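You operate a simulated robot arm through the tools that you are given. There is no shell and no other tool. Be economical: measure what you need, move in short steps, check, and stop when the job is done.

You run a simulated two-armed robot. Do the job below in one go: nothing can be reset, and whatever is moved stays where it is left.

TASK
Carry the grey finger from the short brake to the green side table in the long green pan.
Fine: open the clamp first, carry with both hands, then clamp again; the other fingers and pans stay.

Only the result counts: the job must be done as asked and must still hold three seconds after the hand-in. Knocking over, shifting, dropping, spilling or breaking anything else fails it.

THE ROBOT
Two 7-joint arms with two-finger parallel grippers on one trunk, on a base that drives. Base frame: it is fixed to the floor where the robot stands at the start and does not move with it; the origin is under the middle of the robot, x ahead of it, y to its left, z up. Units: m, rad, N and s.
The left shoulder is at the start at [0.05, 0.161, 1.198], the right one opposite. Places, roughly: cream finger, grey finger, teal finger [1.5, 1, 1]; deep white pan [1, -1, 0.75]; long [1.1, 0.8, 0.8]; long green pan [1, 0.75, 0.75]; long grey pan [6, 5.5, 1]; orange blank [0.5, -1.5, 0.75]; short brake [1.4, 0.5, 0.5]; small white pan [4, 7.25, 1]; teal pan [0.75, -1, 0.75]; top of the green side table [0.5, -1.1, 0.8]. Payload 3.43 kg a hand.
Tool frame (each hand has its own): the origin (TCP) lies between the finger pads and is the grasp point; the fingertips stand 0.03 m ahead of it; z points along the fingers, y is the line along which they close. The gripper opens to 0.094 m. The fingers are 0.028 m wide and 0.01 m thick; the gripper's body (0.05 by 0.096 m) begins 0.055 m behind the TCP.
Orientation is told as [roll, pitch, yaw] about the base's x, y, z axes, in that order, counted from this pose: with the fingers straight down and closing along the base's y, the tool's x points along the base's -x, its y along +y and its z along -z.

THE INTERFACE
- The arms move only by the tool servo_tool. It takes "left_steps", "right_steps" or both (then of equal length, played together; a hand with none holds still); each is a list of rows, each a list of 7 numbers: the shift along the tool's x, y, z in units of 30 mm (1.0 is 30 mm), then the turn, a rotation vector about the tool's x, y, z in units of 6 degrees (1.0 is 6 degrees), then the finger opening in m, from 0 to 0.094. In form: [[dx, dy, dz, wx, wy, wz, grip], ...]. A call has 1 to 12 rows; each row shifts and turns the commanded pose from where the row before left it, along the tool's axes as they then stand. A call with a number of a shift or a turn outside -1 to 1 is refused whole. Each row takes 0.2 s and may step no farther than 0.05 m and 0.15 rad from the row before; otherwise, or with a gripper value out of range, the whole call is refused. Where a pose cannot be reached the arm comes as near as it can. A force on the tool above 70 N (or 10 N above the force at the start of the call, whichever is more), or a blocked arm, ends the call early, and 0.2 s more pass. Each finger travels about 0.045 m/s and halts on what it meets, pressing with about 43 N; the grip force reading is that of the motor and also rises with nothing between the fingers. The clock runs only during rows and for 0.2 s after the last one: add rows that do not move to give the fingers time. It gives the time, the measured TCP pose, the force on the tool (base axes), the opening and the grip force at its end, in the units of the frame above (readings bear some noise), with the torque about the TCP (base axes, N m) and any sound that the robot's microphone picked up.
- Cameras (640 x 400 px; columns grow to the right, rows downward): "scene" is now at [0.1337, -0.003, 1.3432]; the picture's right is [-0.02, -1.00, 0.00], its down [-0.36, 0.01, -0.93] and it looks along [0.93, -0.02, -0.36] (base axes); focal length 214 px, centre (320, 200). "left" rides on the left gripper at [0.076, -0.014, -0.103] in its tool frame; the picture's right is [0.18, 0.98, 0.00], its down [-0.75, 0.14, -0.64] and it looks along [-0.63, 0.12, 0.77] (tool axes); focal length 243 px, centre (320, 200). "right" rides on the right gripper at [0.076, 0.014, -0.102] in its tool frame; the picture's right is [-0.18, 0.98, 0.00], its down [-0.75, -0.14, -0.64] and it looks along [-0.63, -0.12, 0.77] (tool axes); focal length 243 px, centre (320, 200). There is no depth. A picture from a camera that has moved, and an enlarged one, comes with that camera's place and axes in the base frame and with its lens.
- grab_frame(camera): a new picture of that camera. It takes no simulated time.
- move_column(by): slides the trunk up (or, below 0, down) by that many m; the arms and the scene camera ride with it, the base frame stays. It gives what a move gives, with no picture.
- steer(legs): drives the robot by 1 to 6 legs, each [ahead, left, turn to the left] in m, m and rad, along the robot's own axes; the way and the turn of a leg run together, so that a leg with both is an arc; at most 1.5 m and 3.142 rad a leg. The arms and the cameras ride along, it lands a little off, and it stops where it bumps. It gives what a move gives.
- pan_tilt(pan, tilt): turns the head with the scene camera to pan (to the left, within 1.396 rad either way) and tilt (down, from -0.506 to 1.204), counted from straight ahead of the robot. It gives what a move gives.
- enlarge(camera, box): a new picture of the part [left, top, right, bottom] of that camera's present view, enlarged. It takes no simulated time.
- job_done(): hands the job in; it is judged then, once.

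Go step by step. Nothing tells you exact positions but the pictures and the camera data: compare them with the known pose of the tool, close in by small moves and look again before you grip or let go. The budget is 120 turns and 100 pictures, counting those below and the enlarged ones. Unless the task says otherwise, let go and move clear before handing in, and close with one line.

The tools are called after "Emit:" by a JSON object that holds its "op" and its "data". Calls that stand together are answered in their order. servo_tool: Moves the arms, as the interface text tells. Its arguments: {"type":"object","properties":{"left_steps":{"type":"array"},"right_steps":{"type":"array"}},"required":[]} The other tools are called the same way: move_column (by) slides the trunk up or down; steer (legs) drives the base; pan_tilt (pan, tilt) turns the head that bears the scene camera; grab_frame (camera) takes a picture; enlarge (camera, box) takes an enlarged picture of a part of a camera's view; job_done () hands the job in.

At the start:

```text
time: 0.0
left_tool_pos: [0.3337, 0.0931, 1.3155]
left_orientation: [0.0, -0.001, 0.0]
left_wrist_force: [-0.5, 0.6, 0.4]
left_torque: [-0.01, 0.0, -0.03]
left_width: 0.094
left_gripper_force: 0.0
right_tool_pos: [0.3667, -0.1818, 1.3764]
right_orientation: [0.002, 0.001, 0.0]
right_wrist_force: [-0.4, 0.9, 0.7]
right_torque: [0.0, -0.01, 0.01]
right_width: 0.0939
right_gripper_force: 0.1
trunk travel left (down, up): [-0.225, 0.042]
robot x, y, heading: [-0.0023, 0.0032, 0.004]
head pan, tilt: [-0.019, 0.372]
```

scene: 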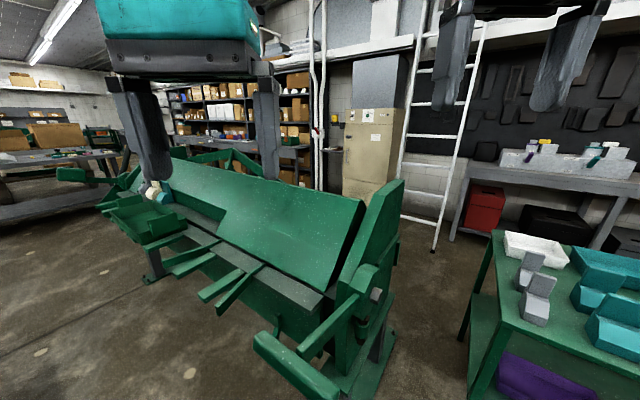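
right: 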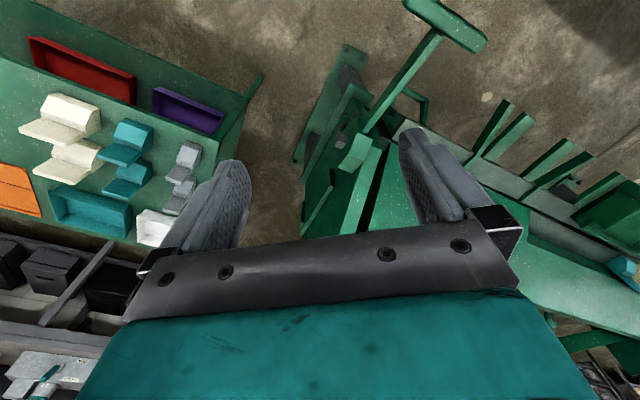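
left: 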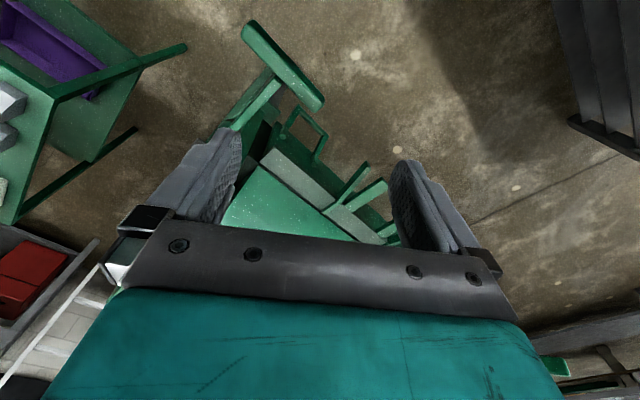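

I see a green brake ahead with a green pan hanging at its left front, holding small fingers, and a green side table to the right. I'll look closer before moving.

Emit:
{"op": "enlarge", "data": {"camera": "scene", "box": [80, 130, 280, 255]}}

Emit:
{"op": "enlarge", "data": {"camera": "scene", "box": [440, 200, 640, 400]}}

Emit:
{"op": "enlarge", "data": {"camera": "scene", "box": [240, 180, 440, 400]}}

```text
3.20 times, centred on (180, 192) of scene
camera zoom: at [0.1337, -0.003, 1.3432], right [-0.02, -1.0, 0.0], down [-0.36, 0.01, -0.93], along [0.93, -0.02, -0.36], focal length 686 px, centre (768, 224)
```

zoom: 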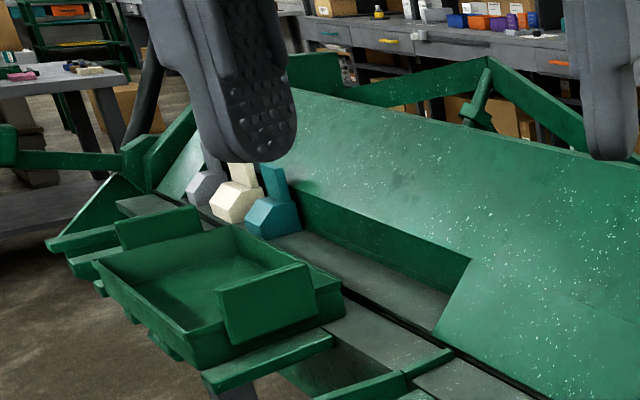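

```text
2.00 times, centred on (540, 300) of scene
camera zoom: at [0.1337, -0.003, 1.3432], right [-0.02, -1.0, 0.0], down [-0.36, 0.01, -0.93], along [0.93, -0.02, -0.36], focal length 429 px, centre (-120, 0)
```

zoom: 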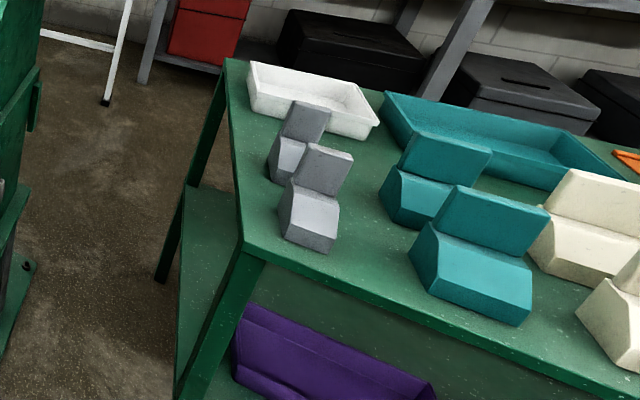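

```text
1.82 times, centred on (340, 290) of scene
camera zoom: at [0.1337, -0.003, 1.3432], right [-0.02, -1.0, 0.0], down [-0.36, 0.01, -0.93], along [0.93, -0.02, -0.36], focal length 390 px, centre (284, 36)
```

zoom: 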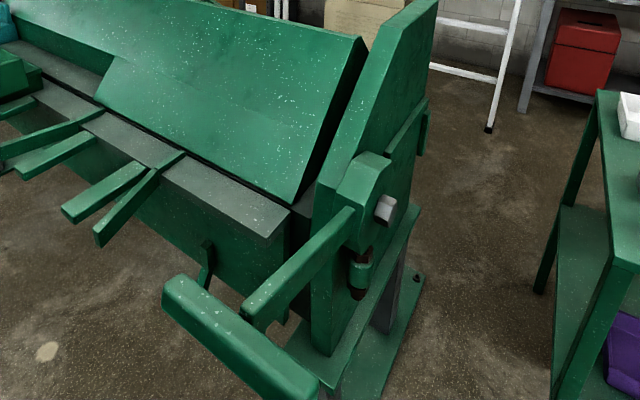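

I see three fingers (grey, cream, teal) clamped at the brake's left end, the pan with two end tabs resting on arms in front, and a T-lever at the right end. I'll pan the head for better views of the brake.

Emit:
{"op": "pan_tilt", "data": {"pan": 0.6, "tilt": 0.6}}

Emit:
{"op": "grab_frame", "data": {"camera": "scene"}}

Emit:
{"op": "enlarge", "data": {"camera": "left", "box": [180, 0, 480, 260]}}

```text
time: 1.0
left_tool_pos: [0.3334, 0.0938, 1.3173]
left_orientation: [-0.001, 0.0, -0.001]
left_wrist_force: [-0.4, -0.9, 0.4]
left_torque: [-0.03, -0.01, 0.01]
left_width: 0.0941
left_gripper_force: 0.0
right_tool_pos: [0.3673, -0.1832, 1.3774]
right_orientation: [0.0, -0.001, 0.001]
right_wrist_force: [1.0, 0.3, -0.3]
right_torque: [-0.02, 0.02, -0.01]
right_width: 0.0941
right_gripper_force: 0.1
trunk travel left (down, up): [-0.225, 0.042]
robot x, y, heading: [-0.0039, -0.0004, 0.002]
head pan, tilt: [0.6, 0.6]
```

```text
93 pictures are left
camera scene: at [0.1138, 0.0485, 1.3224], right [0.56, -0.83, 0.0], down [-0.47, -0.32, -0.83], along [0.68, 0.47, -0.56], focal length 214 px, centre (320, 200)
```

scene: 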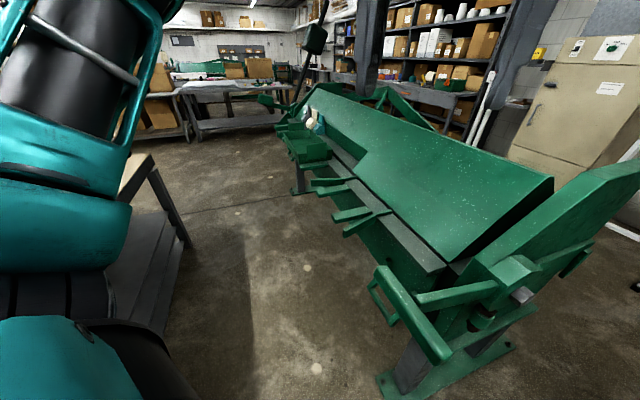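

```text
1.54 times, centred on (330, 130) of left
camera zoom: at [0.2576, 0.0789, 1.4188], right [-0.18, 0.98, 0.0], down [0.75, 0.14, 0.64], along [0.63, 0.12, -0.77], focal length 373 px, centre (305, 308)
```

zoom: 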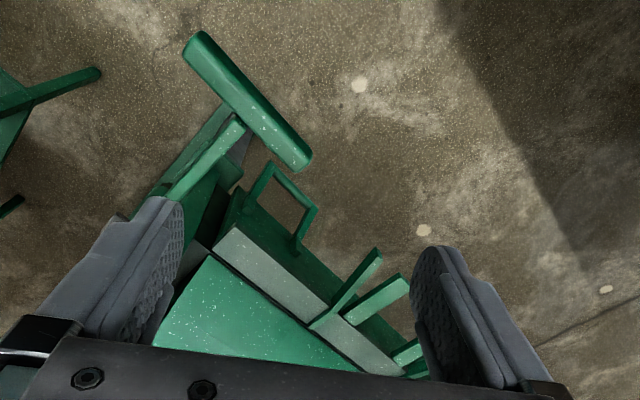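

The brake runs from near-right to far-left; the fingers are at its far-left end, and there is a second lever standing up at the left end. I'll look to the left for free floor before driving.

Emit:
{"op": "pan_tilt", "data": {"pan": 1.35, "tilt": 0.6}}

Emit:
{"op": "grab_frame", "data": {"camera": "scene"}}

Emit:
{"op": "pan_tilt", "data": {"pan": 0.5, "tilt": 0.3}}

Emit:
{"op": "enlarge", "data": {"camera": "scene", "box": [200, 80, 440, 280]}}

```text
time: 2.1
left_tool_pos: [0.3336, 0.0938, 1.316]
left_orientation: [-0.001, -0.001, 0.001]
left_wrist_force: [0.2, -0.9, -0.2]
left_torque: [-0.02, 0.02, -0.02]
left_width: 0.0941
left_gripper_force: 0.1
right_tool_pos: [0.3659, -0.1823, 1.3779]
right_orientation: [0.001, 0.0, -0.001]
right_wrist_force: [0.1, 0.0, -0.5]
right_torque: [0.01, 0.01, -0.02]
right_width: 0.0941
right_gripper_force: 0.1
trunk travel left (down, up): [-0.225, 0.042]
robot x, y, heading: [-0.0014, -0.0004, 0.004]
head pan, tilt: [1.349, 0.6]
```

```text
91 pictures are left
camera scene: at [0.0603, 0.0849, 1.3224], right [0.98, -0.22, 0.0], down [-0.12, -0.55, -0.83], along [0.18, 0.8, -0.56], focal length 214 px, centre (320, 200)
```

scene: 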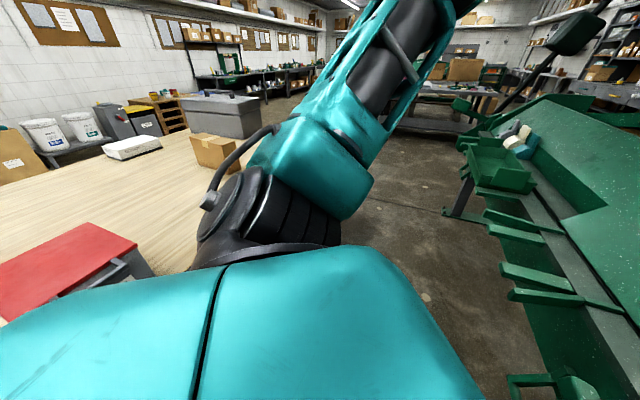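

```text
time: 3.3
left_tool_pos: [0.3326, 0.0939, 1.3166]
left_orientation: [0.002, 0.001, 0.0]
left_wrist_force: [-0.1, -0.4, -0.7]
left_torque: [-0.02, 0.03, 0.0]
left_width: 0.0942
left_gripper_force: 0.0
right_tool_pos: [0.3678, -0.1823, 1.3782]
right_orientation: [0.0, 0.001, 0.0]
right_wrist_force: [-0.1, 0.6, 0.3]
right_torque: [0.01, 0.0, 0.01]
right_width: 0.0943
right_gripper_force: 0.1
trunk travel left (down, up): [-0.225, 0.042]
robot x, y, heading: [-0.0017, 0.0001, 0.004]
head pan, tilt: [0.499, 0.3]
```

```text
2.00 times, centred on (320, 180) of scene
camera zoom: at [0.1227, 0.0435, 1.3499], right [0.48, -0.88, 0.0], down [-0.26, -0.14, -0.96], along [0.84, 0.46, -0.3], focal length 429 px, centre (320, 240)
```

zoom: 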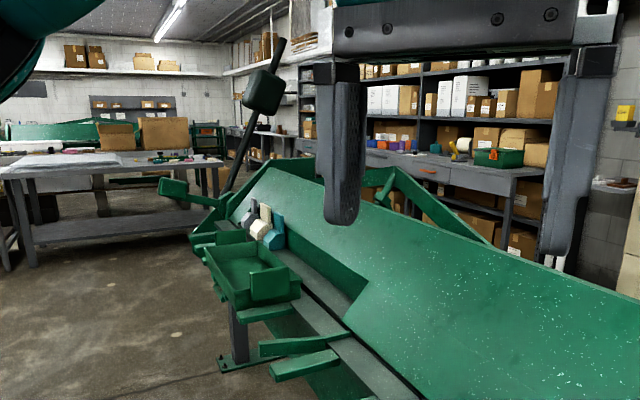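

The brake's length runs about 55° to the left of ahead, and there's an aisle roughly 0.9 m wide in front of it. I'll turn to face the brake and look at the right-end lever.

Emit:
{"op": "steer", "data": {"legs": [[0, 0, -0.6]]}}

Emit:
{"op": "pan_tilt", "data": {"pan": 0.5, "tilt": 0.75}}

Emit:
{"op": "grab_frame", "data": {"camera": "scene"}}

```text
time: 5.3
left_tool_pos: [0.3286, -0.1111, 1.3157]
left_orientation: [0.0, 0.0, -0.601]
left_wrist_force: [-0.5, 0.0, 0.3]
left_torque: [-0.01, -0.04, -0.01]
left_width: 0.0942
left_gripper_force: 0.1
right_tool_pos: [0.1989, -0.3585, 1.3775]
right_orientation: [0.0, 0.0, -0.601]
right_wrist_force: [0.2, 0.3, 0.2]
right_torque: [0.03, -0.03, -0.03]
right_width: 0.0939
right_gripper_force: 0.2
trunk travel left (down, up): [-0.225, 0.042]
robot x, y, heading: [0.0014, 0.0008, -0.602]
head pan, tilt: [0.499, 0.3]
```

```text
time: 6.2
left_tool_pos: [0.3278, -0.1111, 1.3158]
left_orientation: [0.0, -0.001, -0.601]
left_wrist_force: [0.5, 0.1, 0.0]
left_torque: [0.0, 0.0, 0.01]
left_width: 0.0941
left_gripper_force: 0.1
right_tool_pos: [0.1982, -0.3581, 1.3776]
right_orientation: [0.001, 0.001, -0.601]
right_wrist_force: [1.2, 0.0, -0.7]
right_torque: [0.0, 0.0, -0.03]
right_width: 0.0939
right_gripper_force: 0.0
trunk travel left (down, up): [-0.225, 0.042]
robot x, y, heading: [0.0001, -0.0017, -0.597]
head pan, tilt: [0.499, 0.75]
```

```text
89 pictures are left
camera scene: at [0.1162, -0.0323, 1.3096], right [-0.1, -0.99, 0.0], down [-0.68, 0.07, -0.73], along [0.73, -0.07, -0.68], focal length 214 px, centre (320, 200)
```

scene: 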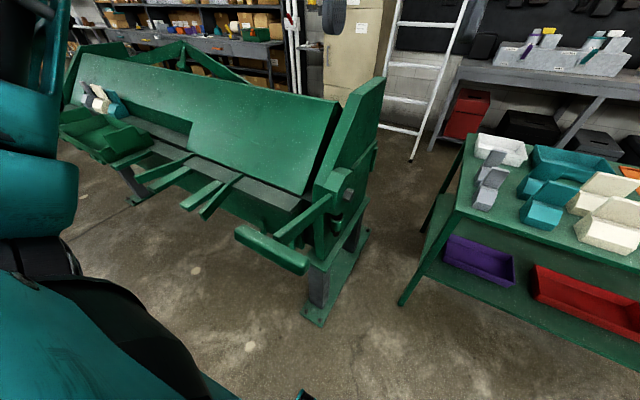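

The scale is consistent: the brake is about 1.9 m long with right foot near (0.56,-0.07) and left foot near (1.7,1.4). I'll slide left along the aisle to get in front of the right lever and inspect it.

Emit:
{"op": "steer", "data": {"legs": [[0, 0.3, -0.04]]}}

Emit:
{"op": "pan_tilt", "data": {"pan": 0.0, "tilt": 0.9}}

Emit:
{"op": "grab_frame", "data": {"camera": "scene"}}

Emit:
{"op": "pan_tilt", "data": {"pan": 0.9, "tilt": 0.5}}

Emit:
{"op": "grab_frame", "data": {"camera": "scene"}}

```text
time: 9.4
left_tool_pos: [0.497, 0.1198, 1.3155]
left_orientation: [0.001, 0.0, -0.64]
left_wrist_force: [0.1, 0.8, 0.5]
left_torque: [-0.01, 0.02, 0.01]
left_width: 0.0939
left_gripper_force: 0.2
right_tool_pos: [0.3601, -0.1218, 1.3782]
right_orientation: [-0.002, 0.001, -0.64]
right_wrist_force: [0.1, 0.3, 0.1]
right_torque: [-0.03, 0.03, -0.01]
right_width: 0.0943
right_gripper_force: 0.2
trunk travel left (down, up): [-0.225, 0.042]
robot x, y, heading: [0.1713, 0.2448, -0.641]
head pan, tilt: [0.499, 0.75]
```

```text
time: 10.4
left_tool_pos: [0.4986, 0.1178, 1.3143]
left_orientation: [0.002, 0.001, -0.633]
left_wrist_force: [16.7, -27.9, -19.5]
left_torque: [2.41, 0.13, 1.95]
left_width: 0.0937
left_gripper_force: 0.1
right_tool_pos: [0.3586, -0.1218, 1.3773]
right_orientation: [0.001, 0.001, -0.642]
right_wrist_force: [-0.6, 0.4, -0.1]
right_torque: [0.01, -0.01, -0.01]
right_width: 0.094
right_gripper_force: 0.1
trunk travel left (down, up): [-0.225, 0.042]
robot x, y, heading: [0.1729, 0.2431, -0.642]
head pan, tilt: [0.0, 0.901]
```

```text
88 pictures are left
camera scene: at [0.2749, 0.1752, 1.3055], right [-0.53, -0.84, 0.0], down [-0.61, 0.38, -0.7], along [0.59, -0.37, -0.72], focal length 214 px, centre (320, 200)
```

scene: 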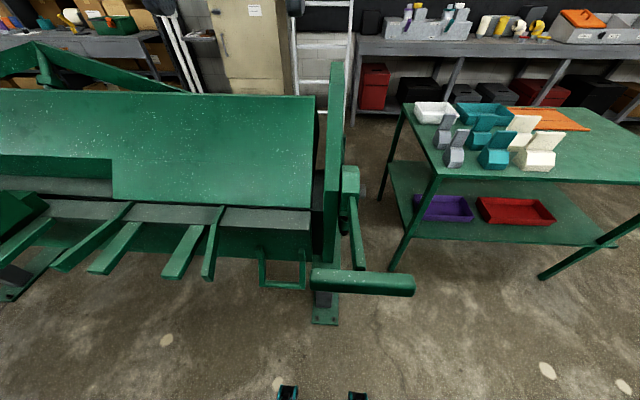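

```text
time: 11.6
left_tool_pos: [0.497, 0.1193, 1.3157]
left_orientation: [0.0, -0.001, -0.643]
left_wrist_force: [0.6, -0.2, 0.2]
left_torque: [0.0, 0.0, 0.01]
left_width: 0.0941
left_gripper_force: 0.1
right_tool_pos: [0.3595, -0.122, 1.3777]
right_orientation: [-0.001, 0.0, -0.641]
right_wrist_force: [0.6, -0.6, 0.7]
right_torque: [-0.02, 0.02, 0.0]
right_width: 0.0941
right_gripper_force: 0.2
trunk travel left (down, up): [-0.225, 0.042]
robot x, y, heading: [0.1756, 0.2451, -0.641]
head pan, tilt: [0.901, 0.499]
```

```text
87 pictures are left
camera scene: at [0.2948, 0.2416, 1.3315], right [0.26, -0.97, 0.0], down [-0.46, -0.12, -0.88], along [0.85, 0.23, -0.48], focal length 214 px, centre (320, 200)
```

scene: 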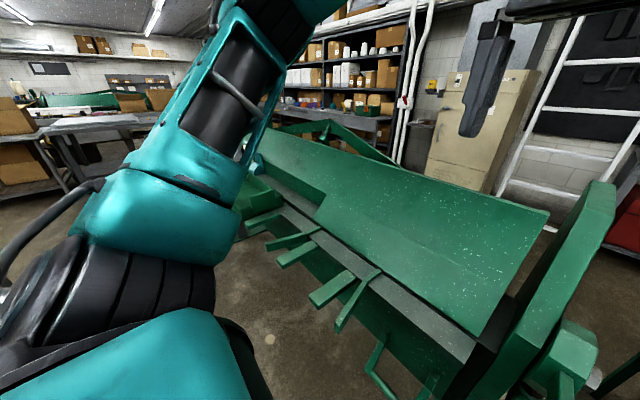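

The lever's T-bar triangulates to about (0.36,0.04,0.96), 0.27 m ahead of the robot, bar running sideways. I'll bring the right hand above it, turning it 90° so the fingers straddle the bar.

Emit:
{"op": "servo_tool", "data": {"right_steps": [[1, 0.6, 0, 0, 0, -1, 0.094], [1, 0.6, 0, 0, 0, -1, 0.094], [0.8, 1.2, 0, 0, 0, -1, 0.094], [0, 0, 1, 0, 0, -1, 0.094], [0, 0, 1, 0, 0, -1, 0.094], [0, 0, 1, 0, 0, -1, 0.094], [0, 0, 1, 0, 0, -1, 0.094], [0, 0, 1, 0, 0, -1, 0.094], [0, 0, 1, 0, 0, -1, 0.094]]}}

```text
refused: 1.2 is not a number from -1 to 1
```

Emit:
{"op": "servo_tool", "data": {"right_steps": [[1, 0.6, 0, 0, 0, -1, 0.094], [1, 0.7, 0, 0, 0, -1, 0.094], [0.8, 0.9, 0, 0, 0, -1, 0.094], [0, 0, 1, 0, 0, -1, 0.094], [0, 0, 1, 0, 0, -1, 0.094], [0, 0, 1, 0, 0, -1, 0.094], [0, 0, 1, 0, 0, -1, 0.094], [0, 0, 1, 0, 0, -1, 0.094], [0, 0, 1, 0, 0, -1, 0.094]]}}

Emit:
{"op": "servo_tool", "data": {"right_steps": [[0, 0, 1, 0, 0, -1, 0.094], [0, 0, 1, 0, 0, -1, 0.094], [0, 0, 0.5, 0, 0, -1, 0.094], [0, 0, 0, 0, 0, -1, 0.094], [0, 0, 0, 0, 0, -1, 0.094], [0, 0, 0, 0, 0, -1, 0.094]]}}

Emit:
{"op": "grab_frame", "data": {"camera": "right"}}

Emit:
{"op": "pan_tilt", "data": {"pan": 0.0, "tilt": 0.9}}

Emit:
{"op": "grab_frame", "data": {"camera": "scene"}}

```text
time: 13.6
left_tool_pos: [0.4957, 0.1187, 1.3174]
left_orientation: [0.0, -0.001, -0.641]
left_wrist_force: [-0.1, 0.4, 0.1]
left_torque: [-0.03, -0.03, -0.01]
left_width: 0.0939
left_gripper_force: 0.1
right_tool_pos: [0.3197, -0.0222, 1.1971]
right_orientation: [0.0, -0.001, 0.303]
right_wrist_force: [-0.4, -0.3, 1.0]
right_torque: [0.01, 0.0, -0.02]
right_width: 0.0941
right_gripper_force: 0.1
trunk travel left (down, up): [-0.225, 0.042]
robot x, y, heading: [0.1785, 0.242, -0.637]
head pan, tilt: [0.901, 0.499]
```

```text
time: 15.0
left_tool_pos: [0.4966, 0.1183, 1.3171]
left_orientation: [0.0, 0.0, -0.641]
left_wrist_force: [0.6, -0.2, 0.0]
left_torque: [0.02, 0.03, -0.01]
left_width: 0.0943
left_gripper_force: 0.0
right_tool_pos: [0.3203, -0.0216, 1.1219]
right_orientation: [0.0, 0.001, 0.932]
right_wrist_force: [0.0, -0.9, 0.3]
right_torque: [0.0, 0.01, -0.01]
right_width: 0.0939
right_gripper_force: 0.2
trunk travel left (down, up): [-0.225, 0.042]
robot x, y, heading: [0.174, 0.2455, -0.644]
head pan, tilt: [0.901, 0.499]
```

```text
86 pictures are left
camera right: at [0.262, -0.0752, 1.2246], right [-0.68, 0.73, 0.0], down [0.56, 0.52, 0.64], along [0.47, 0.44, -0.77], focal length 243 px, centre (320, 200)
```

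right: 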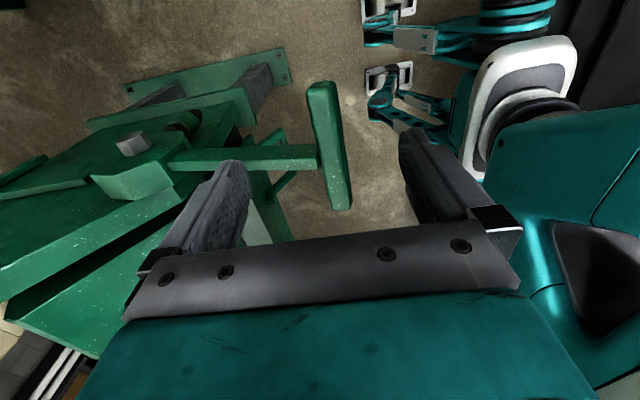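

```text
time: 16.2
left_tool_pos: [0.4979, 0.118, 1.315]
left_orientation: [0.001, -0.001, -0.632]
left_wrist_force: [17.8, -28.2, -17.4]
left_torque: [2.5, 0.4, 1.94]
left_width: 0.094
left_gripper_force: 0.0
right_tool_pos: [0.3188, -0.0224, 1.1238]
right_orientation: [0.0, -0.001, 0.93]
right_wrist_force: [0.3, 0.2, -0.1]
right_torque: [0.01, 0.01, -0.01]
right_width: 0.0941
right_gripper_force: 0.1
trunk travel left (down, up): [-0.225, 0.042]
robot x, y, heading: [0.1714, 0.2436, -0.64]
head pan, tilt: [0.0, 0.901]
```

```text
85 pictures are left
camera scene: at [0.2748, 0.1751, 1.3054], right [-0.54, -0.84, 0.0], down [-0.61, 0.38, -0.7], along [0.59, -0.37, -0.72], focal length 214 px, centre (320, 200)
```

scene: 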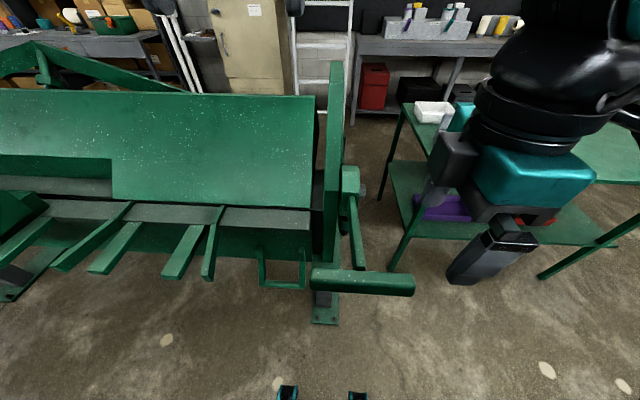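

The bar centre comes out at about (0.361,0.039,0.95) from both cameras, with the stem at its middle. I'll lower the right hand over the bar's outer half, staying above first to check.

Emit:
{"op": "servo_tool", "data": {"right_steps": [[-0.67, 0, 0, 0, 0, 0, 0.094], [0, 0, 1, 0, 0, 0, 0.094], [0, 0, 1, 0, 0, 0, 0.094], [0, 0, 1, 0, 0, 0, 0.094], [0, 0, 0.4, 0, 0, 0, 0.094]]}}

Emit:
{"op": "grab_frame", "data": {"camera": "right"}}

Emit:
{"op": "grab_frame", "data": {"camera": "scene"}}

```text
time: 17.4
left_tool_pos: [0.499, 0.1188, 1.3159]
left_orientation: [0.004, 0.0, -0.635]
left_wrist_force: [19.3, -27.5, -18.2]
left_torque: [2.4, 0.41, 1.85]
left_width: 0.094
left_gripper_force: 0.0
right_tool_pos: [0.3324, -0.005, 1.0196]
right_orientation: [0.0, -0.001, 0.932]
right_wrist_force: [-0.5, -0.4, -1.1]
right_torque: [0.02, 0.01, 0.02]
right_width: 0.094
right_gripper_force: 0.0
trunk travel left (down, up): [-0.225, 0.042]
robot x, y, heading: [0.1757, 0.247, -0.639]
head pan, tilt: [0.0, 0.901]
```

```text
84 pictures are left
camera right: at [0.2743, -0.0586, 1.1228], right [-0.68, 0.73, 0.0], down [0.56, 0.52, 0.64], along [0.47, 0.44, -0.77], focal length 243 px, centre (320, 200)
```

right: 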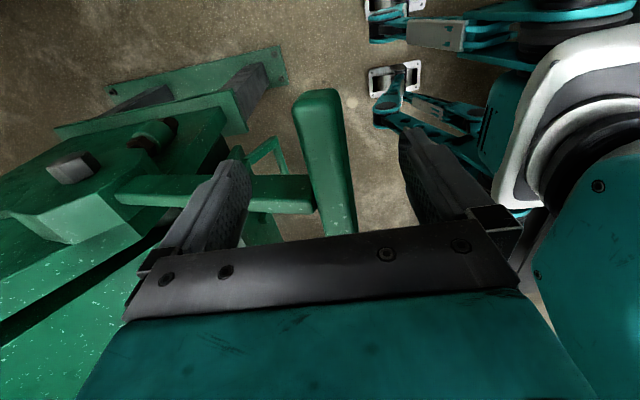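

```text
83 pictures are left
camera scene: at [0.2748, 0.1749, 1.3055], right [-0.54, -0.84, 0.0], down [-0.6, 0.39, -0.7], along [0.59, -0.38, -0.72], focal length 214 px, centre (320, 200)
```

scene: 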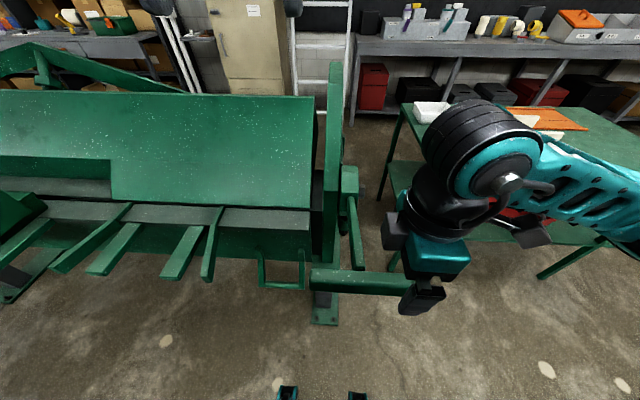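

The hand is above the bar's outer half, roughly 3.5 cm in from its end. I'll lower 7 cm and look before closing.

Emit:
{"op": "servo_tool", "data": {"right_steps": [[0, 0, 0.8, 0, 0, 0, 0.094], [0, 0, 0.8, 0, 0, 0, 0.094], [0, 0, 0.6, 0, 0, 0, 0.094]]}}

Emit:
{"op": "grab_frame", "data": {"camera": "right"}}

```text
time: 18.2
left_tool_pos: [0.4987, 0.1188, 1.3153]
left_orientation: [0.004, 0.0, -0.635]
left_wrist_force: [16.9, -27.0, -19.5]
left_torque: [2.26, 0.12, 1.81]
left_width: 0.0938
left_gripper_force: 0.0
right_tool_pos: [0.3327, -0.0048, 0.9536]
right_orientation: [0.0, -0.001, 0.931]
right_wrist_force: [-0.4, 0.4, -0.2]
right_torque: [0.01, 0.01, -0.02]
right_width: 0.0943
right_gripper_force: 0.2
trunk travel left (down, up): [-0.225, 0.042]
robot x, y, heading: [0.1738, 0.2419, -0.64]
head pan, tilt: [0.0, 0.901]
```

```text
82 pictures are left
camera right: at [0.2745, -0.0587, 1.0566], right [-0.68, 0.73, 0.0], down [0.56, 0.52, 0.64], along [0.47, 0.44, -0.77], focal length 243 px, centre (320, 200)
```

right: 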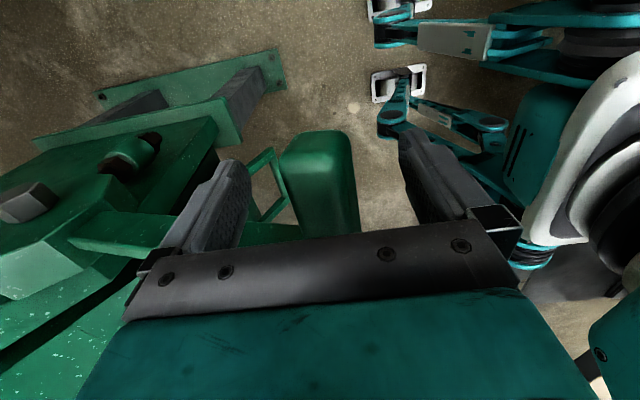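

The bar lies between the fingers. I'll close on it.

Emit:
{"op": "servo_tool", "data": {"right_steps": [[0, 0, 0, 0, 0, 0, 0.06], [0, 0, 0, 0, 0, 0, 0.05], [0, 0, 0, 0, 0, 0, 0.04], [0, 0, 0, 0, 0, 0, 0.03], [0, 0, 0, 0, 0, 0, 0.03], [0, 0, 0, 0, 0, 0, 0.03]]}}

Emit:
{"op": "grab_frame", "data": {"camera": "right"}}

```text
time: 19.6
left_tool_pos: [0.4975, 0.1189, 1.3158]
left_orientation: [0.004, -0.001, -0.633]
left_wrist_force: [15.1, -24.2, -21.0]
left_torque: [1.98, -0.3, 1.73]
left_width: 0.0938
left_gripper_force: 0.0
right_tool_pos: [0.3318, -0.0039, 0.9546]
right_orientation: [0.001, 0.0, 0.932]
right_wrist_force: [-8.4, 6.7, -0.3]
right_torque: [0.66, 0.59, 0.73]
right_width: 0.0404
right_gripper_force: 45.1
trunk travel left (down, up): [-0.225, 0.042]
robot x, y, heading: [0.1758, 0.2443, -0.638]
head pan, tilt: [0.0, 0.901]
```

```text
81 pictures are left
camera right: at [0.2734, -0.0578, 1.0569], right [-0.68, 0.73, 0.0], down [0.56, 0.52, 0.64], along [0.47, 0.44, -0.77], focal length 243 px, centre (320, 200)
```

right: 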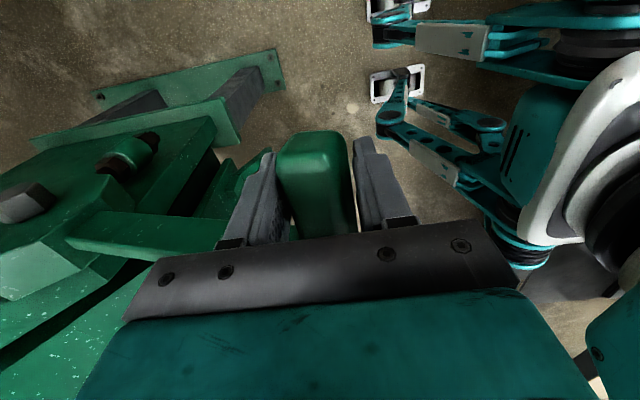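

Gripped (bar is 40 mm thick). Now I feel which way the lever goes: a small lift first.

Emit:
{"op": "servo_tool", "data": {"right_steps": [[0, 0, -0.3, 0, 0, 0, 0.03], [0, 0, -0.3, 0, 0, 0, 0.03]]}}

```text
time: 20.2
left_tool_pos: [0.501, 0.1167, 1.3148]
left_orientation: [0.003, 0.001, -0.633]
left_wrist_force: [14.2, -24.1, -21.5]
left_torque: [1.91, -0.36, 1.66]
left_width: 0.094
left_gripper_force: 0.1
right_tool_pos: [0.3343, -0.0081, 0.9721]
right_orientation: [-0.002, -0.001, 0.929]
right_wrist_force: [10.3, -1.8, -21.5]
right_torque: [0.47, 1.19, 1.19]
right_width: 0.0418
right_gripper_force: 44.6
trunk travel left (down, up): [-0.225, 0.042]
robot x, y, heading: [0.1757, 0.2417, -0.641]
head pan, tilt: [0.0, 0.901]
```

It moved up 18 mm with about 20 N. I'll check that the lever (and not just my grip) moved, comparing the scene.

Emit:
{"op": "servo_tool", "data": {"right_steps": [[0, 0.1, -0.6, 0.25, 0, 0, 0.03], [0, 0.1, -0.6, 0.25, 0, 0, 0.03], [0, 0.1, -0.6, 0.25, 0, 0, 0.03]]}}

Emit:
{"op": "grab_frame", "data": {"camera": "scene"}}

Emit:
{"op": "grab_frame", "data": {"camera": "right"}}

```text
time: 21.0
left_tool_pos: [0.5037, 0.1151, 1.3138]
left_orientation: [0.003, 0.005, -0.635]
left_wrist_force: [14.6, -22.7, -21.7]
left_torque: [1.84, -0.32, 1.62]
left_width: 0.094
left_gripper_force: 0.2
right_tool_pos: [0.3321, -0.0047, 1.0256]
right_orientation: [-0.093, -0.004, 0.921]
right_wrist_force: [37.5, -28.6, -18.7]
right_torque: [-0.11, -0.59, 0.67]
right_width: 0.056
right_gripper_force: 23.2
trunk travel left (down, up): [-0.225, 0.042]
robot x, y, heading: [0.1754, 0.2404, -0.642]
head pan, tilt: [0.0, 0.901]
```

```text
80 pictures are left
camera scene: at [0.2791, 0.1701, 1.3051], right [-0.55, -0.84, 0.0], down [-0.6, 0.39, -0.69], along [0.58, -0.38, -0.72], focal length 214 px, centre (320, 200)
```

scene: 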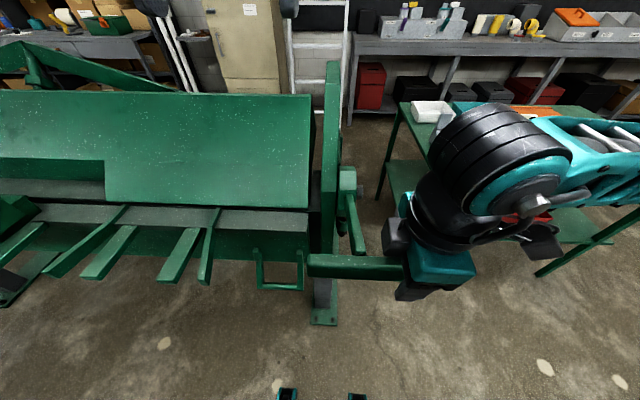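

```text
79 pictures are left
camera right: at [0.2657, -0.0527, 1.126], right [-0.67, 0.74, -0.09], down [0.52, 0.55, 0.65], along [0.53, 0.39, -0.75], focal length 243 px, centre (320, 200)
```

right: 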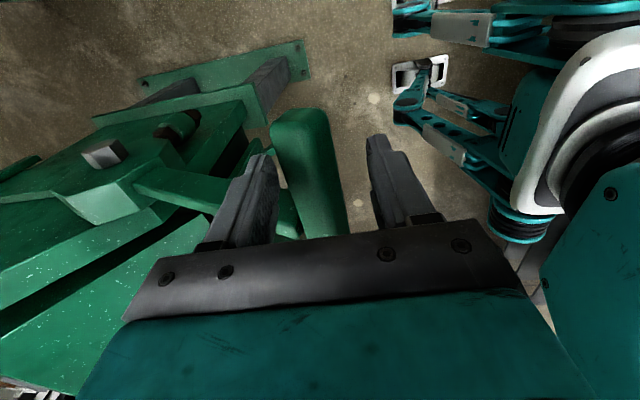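

The lever does rise, so it swings up and forward, but I moved and tilted the wrong way. I'll correct the tilt and follow the arc forward.

Emit:
{"op": "servo_tool", "data": {"right_steps": [[0, -0.3, 0, -0.7, 0, 0, 0.03], [0, -0.3, 0, -0.7, 0, 0, 0.03], [0, -0.2, 0, -0.7, 0, 0, 0.03], [0, 0, 0, 0, 0, 0, 0.03], [0, 0, 0, 0, 0, 0, 0.03]]}}

Emit:
{"op": "grab_frame", "data": {"camera": "right"}}

```text
time: 22.2
left_tool_pos: [0.5015, 0.115, 1.3138]
left_orientation: [0.004, 0.001, -0.636]
left_wrist_force: [14.9, -23.2, -21.8]
left_torque: [1.77, -0.32, 1.61]
left_width: 0.0938
left_gripper_force: 0.1
right_tool_pos: [0.3516, 0.0066, 1.0278]
right_orientation: [0.102, -0.001, 0.931]
right_wrist_force: [12.1, -20.3, -8.1]
right_torque: [-0.31, -0.41, 0.14]
right_width: 0.0429
right_gripper_force: 11.6
right hand out of reach, approached as far as the arm can: row 2, 3
trunk travel left (down, up): [-0.225, 0.042]
robot x, y, heading: [0.17, 0.2465, -0.639]
head pan, tilt: [0.0, 0.901]
```

```text
78 pictures are left
camera right: at [0.3019, -0.0534, 1.1306], right [-0.67, 0.73, 0.1], down [0.61, 0.48, 0.63], along [0.41, 0.48, -0.77], focal length 243 px, centre (320, 200)
```

right: 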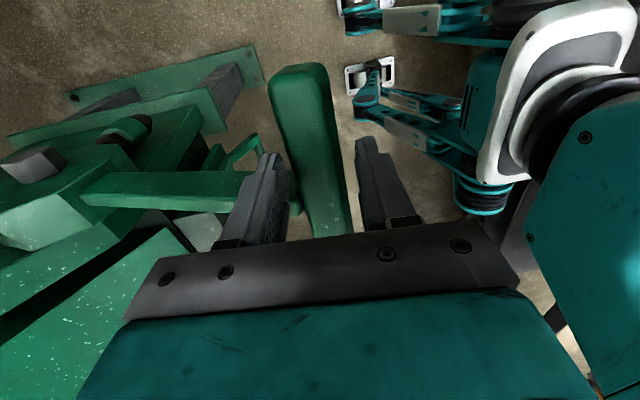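

Reach became the limit. Let me see how the bar sits now.

Emit:
{"op": "enlarge", "data": {"camera": "scene", "box": [280, 150, 480, 330]}}

```text
2.22 times, centred on (380, 240) of scene
camera zoom: at [0.2761, 0.1711, 1.3053], right [-0.55, -0.84, 0.0], down [-0.6, 0.4, -0.7], along [0.58, -0.38, -0.72], focal length 477 px, centre (187, 111)
```

zoom: 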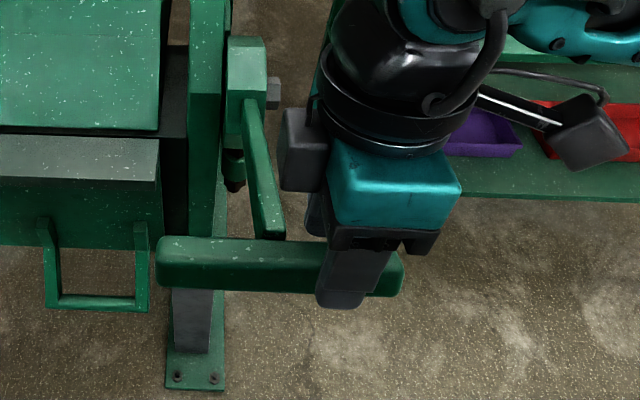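

The fingers slipped to the bar's top; the bar now stays about 4 cm raised at z≈0.99. I'll let go, clear upward, and instead grip it with the fingers pointing forward so the wrist can follow the swing; also get the left hand off the head.

Emit:
{"op": "servo_tool", "data": {"right_steps": [[0, 0, 0, 0, 0, 0, 0.094], [0, 0, 0, 0, 0, 0, 0.094], [0, 0, 0, 0, 0, 0, 0.094], [0, 0, -1, 0, 0, 0, 0.094], [0, 0, -1, 0, 0, 0, 0.094], [0, 0, -1, 0, 0, 0, 0.094], [0, 0, -1, 0, 0, 0, 0.094], [0, 0, -1, 0, 0, 0, 0.094]], "left_steps": [[-0.6, 1, -0.3, 0, 0, 0, 0.05], [-0.6, 1, -0.3, 0, 0, 0, 0.05], [-0.4, 1, 0, 0, 0, 0, 0.05], [0, 0.5, 0, 0, 0, 0, 0.05], [0, 0, 0, 0, 0, 0, 0.05], [0, 0, 0, 0, 0, 0, 0.05], [0, 0, 0, 0, 0, 0, 0.05], [0, 0, 0, 0, 0, 0, 0.05]]}}

Emit:
{"op": "steer", "data": {"legs": [[-0.13, 0, 0]]}}

Emit:
{"op": "servo_tool", "data": {"right_steps": [[0, 0, 0, 1, 0, 0, 0.094], [0, 0, 0, 1, 0, 0, 0.094], [0, 0, 0, 1, 0, 0, 0.094], [0, 0, 0, 1, 0, 0, 0.094], [0, 0, 0, 1, 0, 0, 0.094], [0, 0, 0, 1, 0, 0, 0.094], [0, 0, 0, 1, 0, 0, 0.094], [0, 0, 0, 1, 0, 0, 0.094], [0, 0, 0, 1, 0, 0, 0.094], [0, 0, 0, 1, 0, 0, 0.094], [0, 0, 0, 1, 0, 0, 0.094], [0, 0, 0, 1, 0, 0, 0.094]]}}

Emit:
{"op": "grab_frame", "data": {"camera": "scene"}}

```text
time: 24.0
left_tool_pos: [0.598, 0.1751, 1.3342]
left_orientation: [-0.001, 0.002, -0.64]
left_wrist_force: [0.0, 0.0, 0.3]
left_torque: [-0.03, 0.0, -0.02]
left_width: 0.0498
left_gripper_force: 0.0
right_tool_pos: [0.3668, -0.0043, 1.1791]
right_orientation: [0.141, 0.001, 0.929]
right_wrist_force: [-0.2, -0.7, -0.9]
right_torque: [-0.01, 0.03, -0.05]
right_width: 0.0941
right_gripper_force: 0.1
trunk travel left (down, up): [-0.225, 0.042]
robot x, y, heading: [0.1746, 0.2442, -0.639]
head pan, tilt: [0.0, 0.901]
```

```text
time: 25.2
left_tool_pos: [0.4943, 0.2525, 1.3346]
left_orientation: [0.0, -0.002, -0.639]
left_wrist_force: [0.0, 0.1, 0.5]
left_torque: [-0.04, -0.01, 0.0]
left_width: 0.05
left_gripper_force: 0.1
right_tool_pos: [0.2634, 0.0723, 1.1788]
right_orientation: [0.14, -0.001, 0.933]
right_wrist_force: [0.0, 0.0, -0.5]
right_torque: [-0.02, 0.0, 0.02]
right_width: 0.094
right_gripper_force: 0.0
trunk travel left (down, up): [-0.225, 0.042]
robot x, y, heading: [0.0694, 0.3205, -0.642]
head pan, tilt: [0.0, 0.901]
```

```text
time: 27.9
left_tool_pos: [0.4946, 0.2526, 1.3327]
left_orientation: [0.0, -0.001, -0.638]
left_wrist_force: [-0.3, 0.1, 0.4]
left_torque: [0.0, 0.0, -0.01]
left_width: 0.05
left_gripper_force: 0.1
right_tool_pos: [0.3033, 0.088, 1.2006]
right_orientation: [-1.12, 0.001, 0.933]
right_wrist_force: [0.4, 1.1, -0.2]
right_torque: [0.0, 0.0, 0.03]
right_width: 0.0938
right_gripper_force: 0.0
right hand out of reach, approached as far as the arm can: row 9, 10, 11, 12
trunk travel left (down, up): [-0.225, 0.042]
robot x, y, heading: [0.0711, 0.3197, -0.643]
head pan, tilt: [0.0, 0.901]
```

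```text
76 pictures are left
camera scene: at [0.1642, 0.2503, 1.2976], right [-0.6, -0.8, 0.0], down [-0.63, 0.47, -0.62], along [0.5, -0.37, -0.78], focal length 214 px, centre (320, 200)
```

scene: 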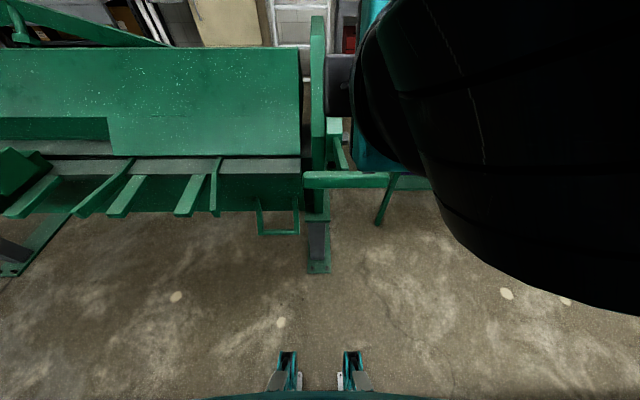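

The hand now points forward and slightly down, nearly along the lever's stem, which suits gripping the bar from behind. I'll lower it to a standoff just behind the bar's outer half.

Emit:
{"op": "servo_tool", "data": {"right_steps": [[0.28, 0.84, 0.49, 0, 0, 0, 0.094], [0.28, 0.84, 0.49, 0, 0, 0, 0.094], [0.28, 0.84, 0.49, 0, 0, 0, 0.094], [0.28, 0.84, 0.49, 0, 0, 0, 0.094], [0.28, 0.84, 0.49, 0, 0, 0, 0.094]]}}

Emit:
{"op": "grab_frame", "data": {"camera": "right"}}

Emit:
{"op": "grab_frame", "data": {"camera": "scene"}}

```text
time: 29.1
left_tool_pos: [0.4947, 0.2528, 1.3339]
left_orientation: [-0.002, 0.001, -0.639]
left_wrist_force: [-0.1, -0.1, 0.0]
left_torque: [-0.05, 0.06, 0.03]
left_width: 0.0499
left_gripper_force: 0.0
right_tool_pos: [0.3255, 0.0586, 1.0605]
right_orientation: [-1.114, 0.0, 0.93]
right_wrist_force: [0.0, -0.4, -0.3]
right_torque: [0.0, -0.02, 0.01]
right_width: 0.0941
right_gripper_force: 0.0
right hand out of reach, approached as far as the arm can: row 1, 2, 3, 4
trunk travel left (down, up): [-0.225, 0.042]
robot x, y, heading: [0.071, 0.323, -0.642]
head pan, tilt: [0.0, 0.901]
```

```text
75 pictures are left
camera right: at [0.1987, 0.0561, 1.0925], right [-0.24, 0.41, -0.88], down [0.04, 0.91, 0.41], along [0.97, 0.06, -0.23], focal length 243 px, centre (320, 200)
```

right: 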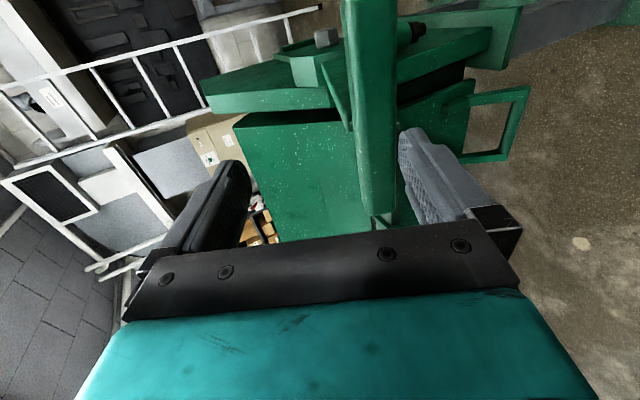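

```text
74 pictures are left
camera scene: at [0.1642, 0.2505, 1.2976], right [-0.6, -0.8, 0.0], down [-0.63, 0.47, -0.62], along [0.5, -0.37, -0.78], focal length 214 px, centre (320, 200)
```

scene: 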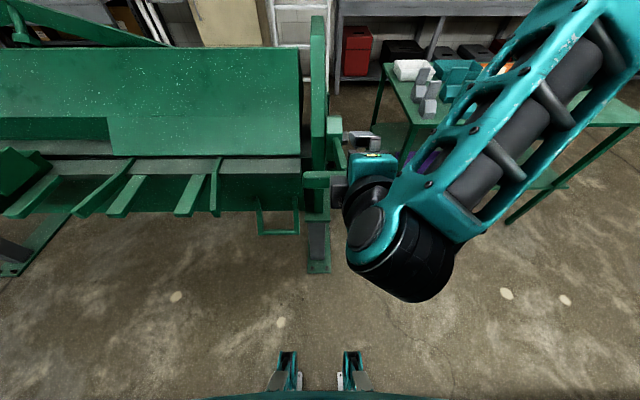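

The bar is slightly below the hand's mid-line and the grip is too near the stem. I'll shift right 4 cm and down 4 cm before advancing.

Emit:
{"op": "servo_tool", "data": {"right_steps": [[0.7, 0.7, 0, 0, 0, 0, 0.094], [0.75, 0.67, 0, 0, 0, 0, 0.094], [0, 0, 0, 0, 0, 0, 0.094]]}}

Emit:
{"op": "grab_frame", "data": {"camera": "right"}}

```text
time: 29.9
left_tool_pos: [0.4942, 0.2512, 1.3343]
left_orientation: [0.0, 0.001, -0.639]
left_wrist_force: [-0.2, -0.3, 0.0]
left_torque: [0.02, -0.04, 0.0]
left_width: 0.0502
left_gripper_force: 0.0
right_tool_pos: [0.3092, 0.0403, 1.0117]
right_orientation: [-1.115, 0.0, 0.933]
right_wrist_force: [-0.3, 0.5, 0.8]
right_torque: [0.03, 0.01, -0.01]
right_width: 0.0941
right_gripper_force: 0.0
right hand out of reach, approached as far as the arm can: row 1, 2
trunk travel left (down, up): [-0.225, 0.042]
robot x, y, heading: [0.0708, 0.321, -0.638]
head pan, tilt: [0.0, 0.901]
```

```text
73 pictures are left
camera right: at [0.1841, 0.0369, 1.0439], right [-0.24, 0.41, -0.88], down [0.04, 0.91, 0.41], along [0.97, 0.06, -0.23], focal length 243 px, centre (320, 200)
```

right: 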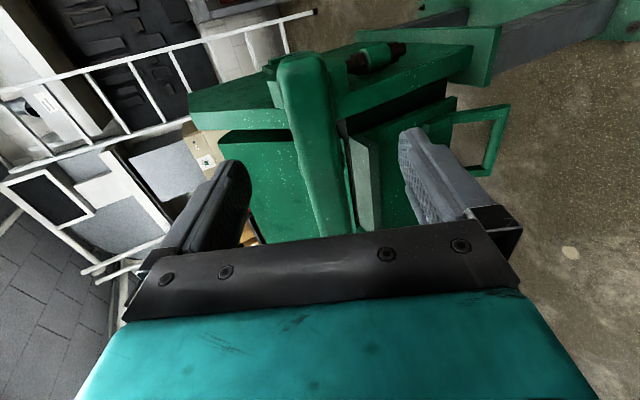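

Centred well now. I'll shift a touch more outward and advance ~5.5 cm to put the bar between the pads.

Emit:
{"op": "servo_tool", "data": {"right_steps": [[0.4, 0, 0.5, 0, 0, 0, 0.094], [0, 0, 0.7, 0, 0, 0, 0.094], [0, 0, 0.6, 0, 0, 0, 0.094], [0, 0, 0, 0, 0, 0, 0.094]]}}

Emit:
{"op": "grab_frame", "data": {"camera": "right"}}

```text
time: 30.9
left_tool_pos: [0.4948, 0.2525, 1.3335]
left_orientation: [0.0, 0.001, -0.638]
left_wrist_force: [0.2, 0.2, -0.3]
left_torque: [0.02, 0.03, -0.01]
left_width: 0.05
left_gripper_force: 0.1
right_tool_pos: [0.3425, 0.0025, 0.9877]
right_orientation: [-1.115, 0.0, 0.933]
right_wrist_force: [0.7, 0.9, -0.3]
right_torque: [0.02, 0.0, -0.01]
right_width: 0.0941
right_gripper_force: 0.0
trunk travel left (down, up): [-0.225, 0.042]
robot x, y, heading: [0.0744, 0.3216, -0.636]
head pan, tilt: [0.0, 0.901]
```

```text
72 pictures are left
camera right: at [0.2159, -0.0017, 1.0198], right [-0.24, 0.41, -0.88], down [0.04, 0.91, 0.41], along [0.97, 0.06, -0.23], focal length 243 px, centre (320, 200)
```

right: 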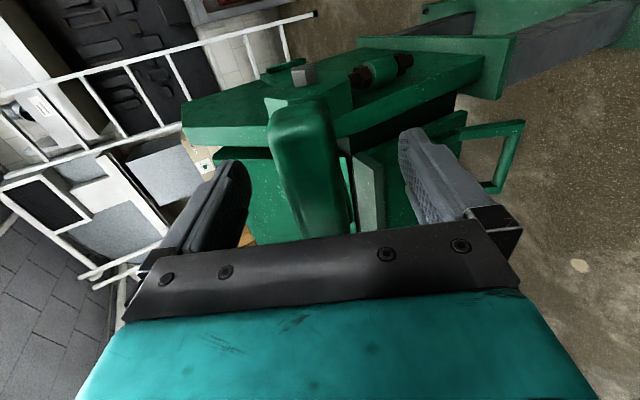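

The bar is between the pads. Closing, then looking.

Emit:
{"op": "servo_tool", "data": {"right_steps": [[0, 0, 0, 0, 0, 0, 0.06], [0, 0, 0, 0, 0, 0, 0.04], [0, 0, 0, 0, 0, 0, 0.02], [0, 0, 0, 0, 0, 0, 0.02], [0, 0, 0, 0, 0, 0, 0.02], [0, 0, 0, 0, 0, 0, 0.02], [0, 0, 0, 0, 0, 0, 0.02]]}}

Emit:
{"op": "grab_frame", "data": {"camera": "right"}}

```text
time: 32.5
left_tool_pos: [0.4953, 0.2521, 1.3333]
left_orientation: [-0.001, 0.0, -0.639]
left_wrist_force: [0.2, -0.3, 0.1]
left_torque: [0.0, -0.01, 0.0]
left_width: 0.0497
left_gripper_force: 0.1
right_tool_pos: [0.3415, 0.0013, 0.9886]
right_orientation: [-1.119, 0.0, 0.93]
right_wrist_force: [3.4, -4.2, 9.1]
right_torque: [-1.01, -0.65, -0.02]
right_width: 0.0354
right_gripper_force: 45.1
trunk travel left (down, up): [-0.225, 0.042]
robot x, y, heading: [0.0725, 0.321, -0.636]
head pan, tilt: [0.0, 0.901]
```

```text
71 pictures are left
camera right: at [0.2162, -0.0017, 1.0204], right [-0.23, 0.4, -0.88], down [0.04, 0.91, 0.41], along [0.97, 0.06, -0.23], focal length 243 px, centre (320, 200)
```

right: 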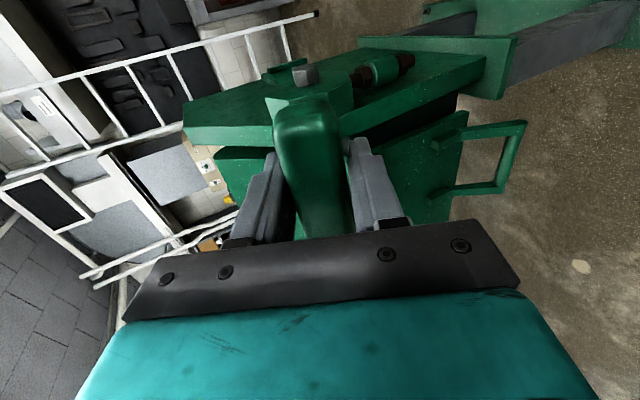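

Firm grip. Recomputed pivot ≈(0.59,-0.17,0.87), lever radius ≈0.32 m. I'll follow that arc upward a little and check the forces.

Emit:
{"op": "servo_tool", "data": {"right_steps": [[0, -0.55, -0.03, -0.5, 0, 0, 0.02], [0, -0.55, -0.03, -0.5, 0, 0, 0.02], [0, -0.55, -0.03, -0.5, 0, 0, 0.02]]}}

```text
time: 33.2
left_tool_pos: [0.4942, 0.252, 1.3351]
left_orientation: [0.0, -0.002, -0.639]
left_wrist_force: [-0.5, 0.3, 0.2]
left_torque: [-0.05, 0.0, 0.0]
left_width: 0.05
left_gripper_force: 0.1
right_tool_pos: [0.3586, -0.0112, 1.0325]
right_orientation: [-0.958, -0.001, 0.933]
right_wrist_force: [-7.8, 4.5, -4.7]
right_torque: [-0.81, -0.32, 0.34]
right_width: 0.0352
right_gripper_force: 45.1
trunk travel left (down, up): [-0.225, 0.042]
robot x, y, heading: [0.0702, 0.3198, -0.641]
head pan, tilt: [0.0, 0.901]
```

Very smooth, with low forces. Continuing the arc.

Emit:
{"op": "servo_tool", "data": {"right_steps": [[0, -0.8, -0.03, -0.72, 0, 0, 0.02], [0, -0.8, -0.03, -0.72, 0, 0, 0.02], [0, -0.8, -0.03, -0.72, 0, 0, 0.02], [0, -0.8, -0.03, -0.72, 0, 0, 0.02]]}}

Emit:
{"op": "grab_frame", "data": {"camera": "scene"}}

```text
time: 34.2
left_tool_pos: [0.493, 0.2547, 1.3342]
left_orientation: [-0.001, -0.002, -0.638]
left_wrist_force: [0.3, 0.1, -0.1]
left_torque: [0.01, 0.01, -0.03]
left_width: 0.05
left_gripper_force: 0.1
right_tool_pos: [0.3994, -0.0405, 1.1001]
right_orientation: [-0.697, 0.0, 0.932]
right_wrist_force: [-8.0, 10.9, 6.3]
right_torque: [-0.46, 0.04, 0.34]
right_width: 0.0353
right_gripper_force: 45.3
right hand out of reach, approached as far as the arm can: row 4
trunk travel left (down, up): [-0.225, 0.042]
robot x, y, heading: [0.0691, 0.3231, -0.638]
head pan, tilt: [0.0, 0.901]
```

```text
70 pictures are left
camera scene: at [0.1626, 0.2521, 1.298], right [-0.6, -0.8, 0.0], down [-0.63, 0.47, -0.62], along [0.5, -0.37, -0.78], focal length 214 px, centre (320, 200)
```

scene: 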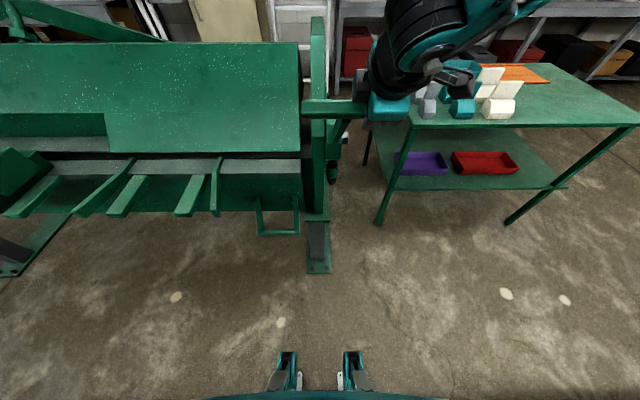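

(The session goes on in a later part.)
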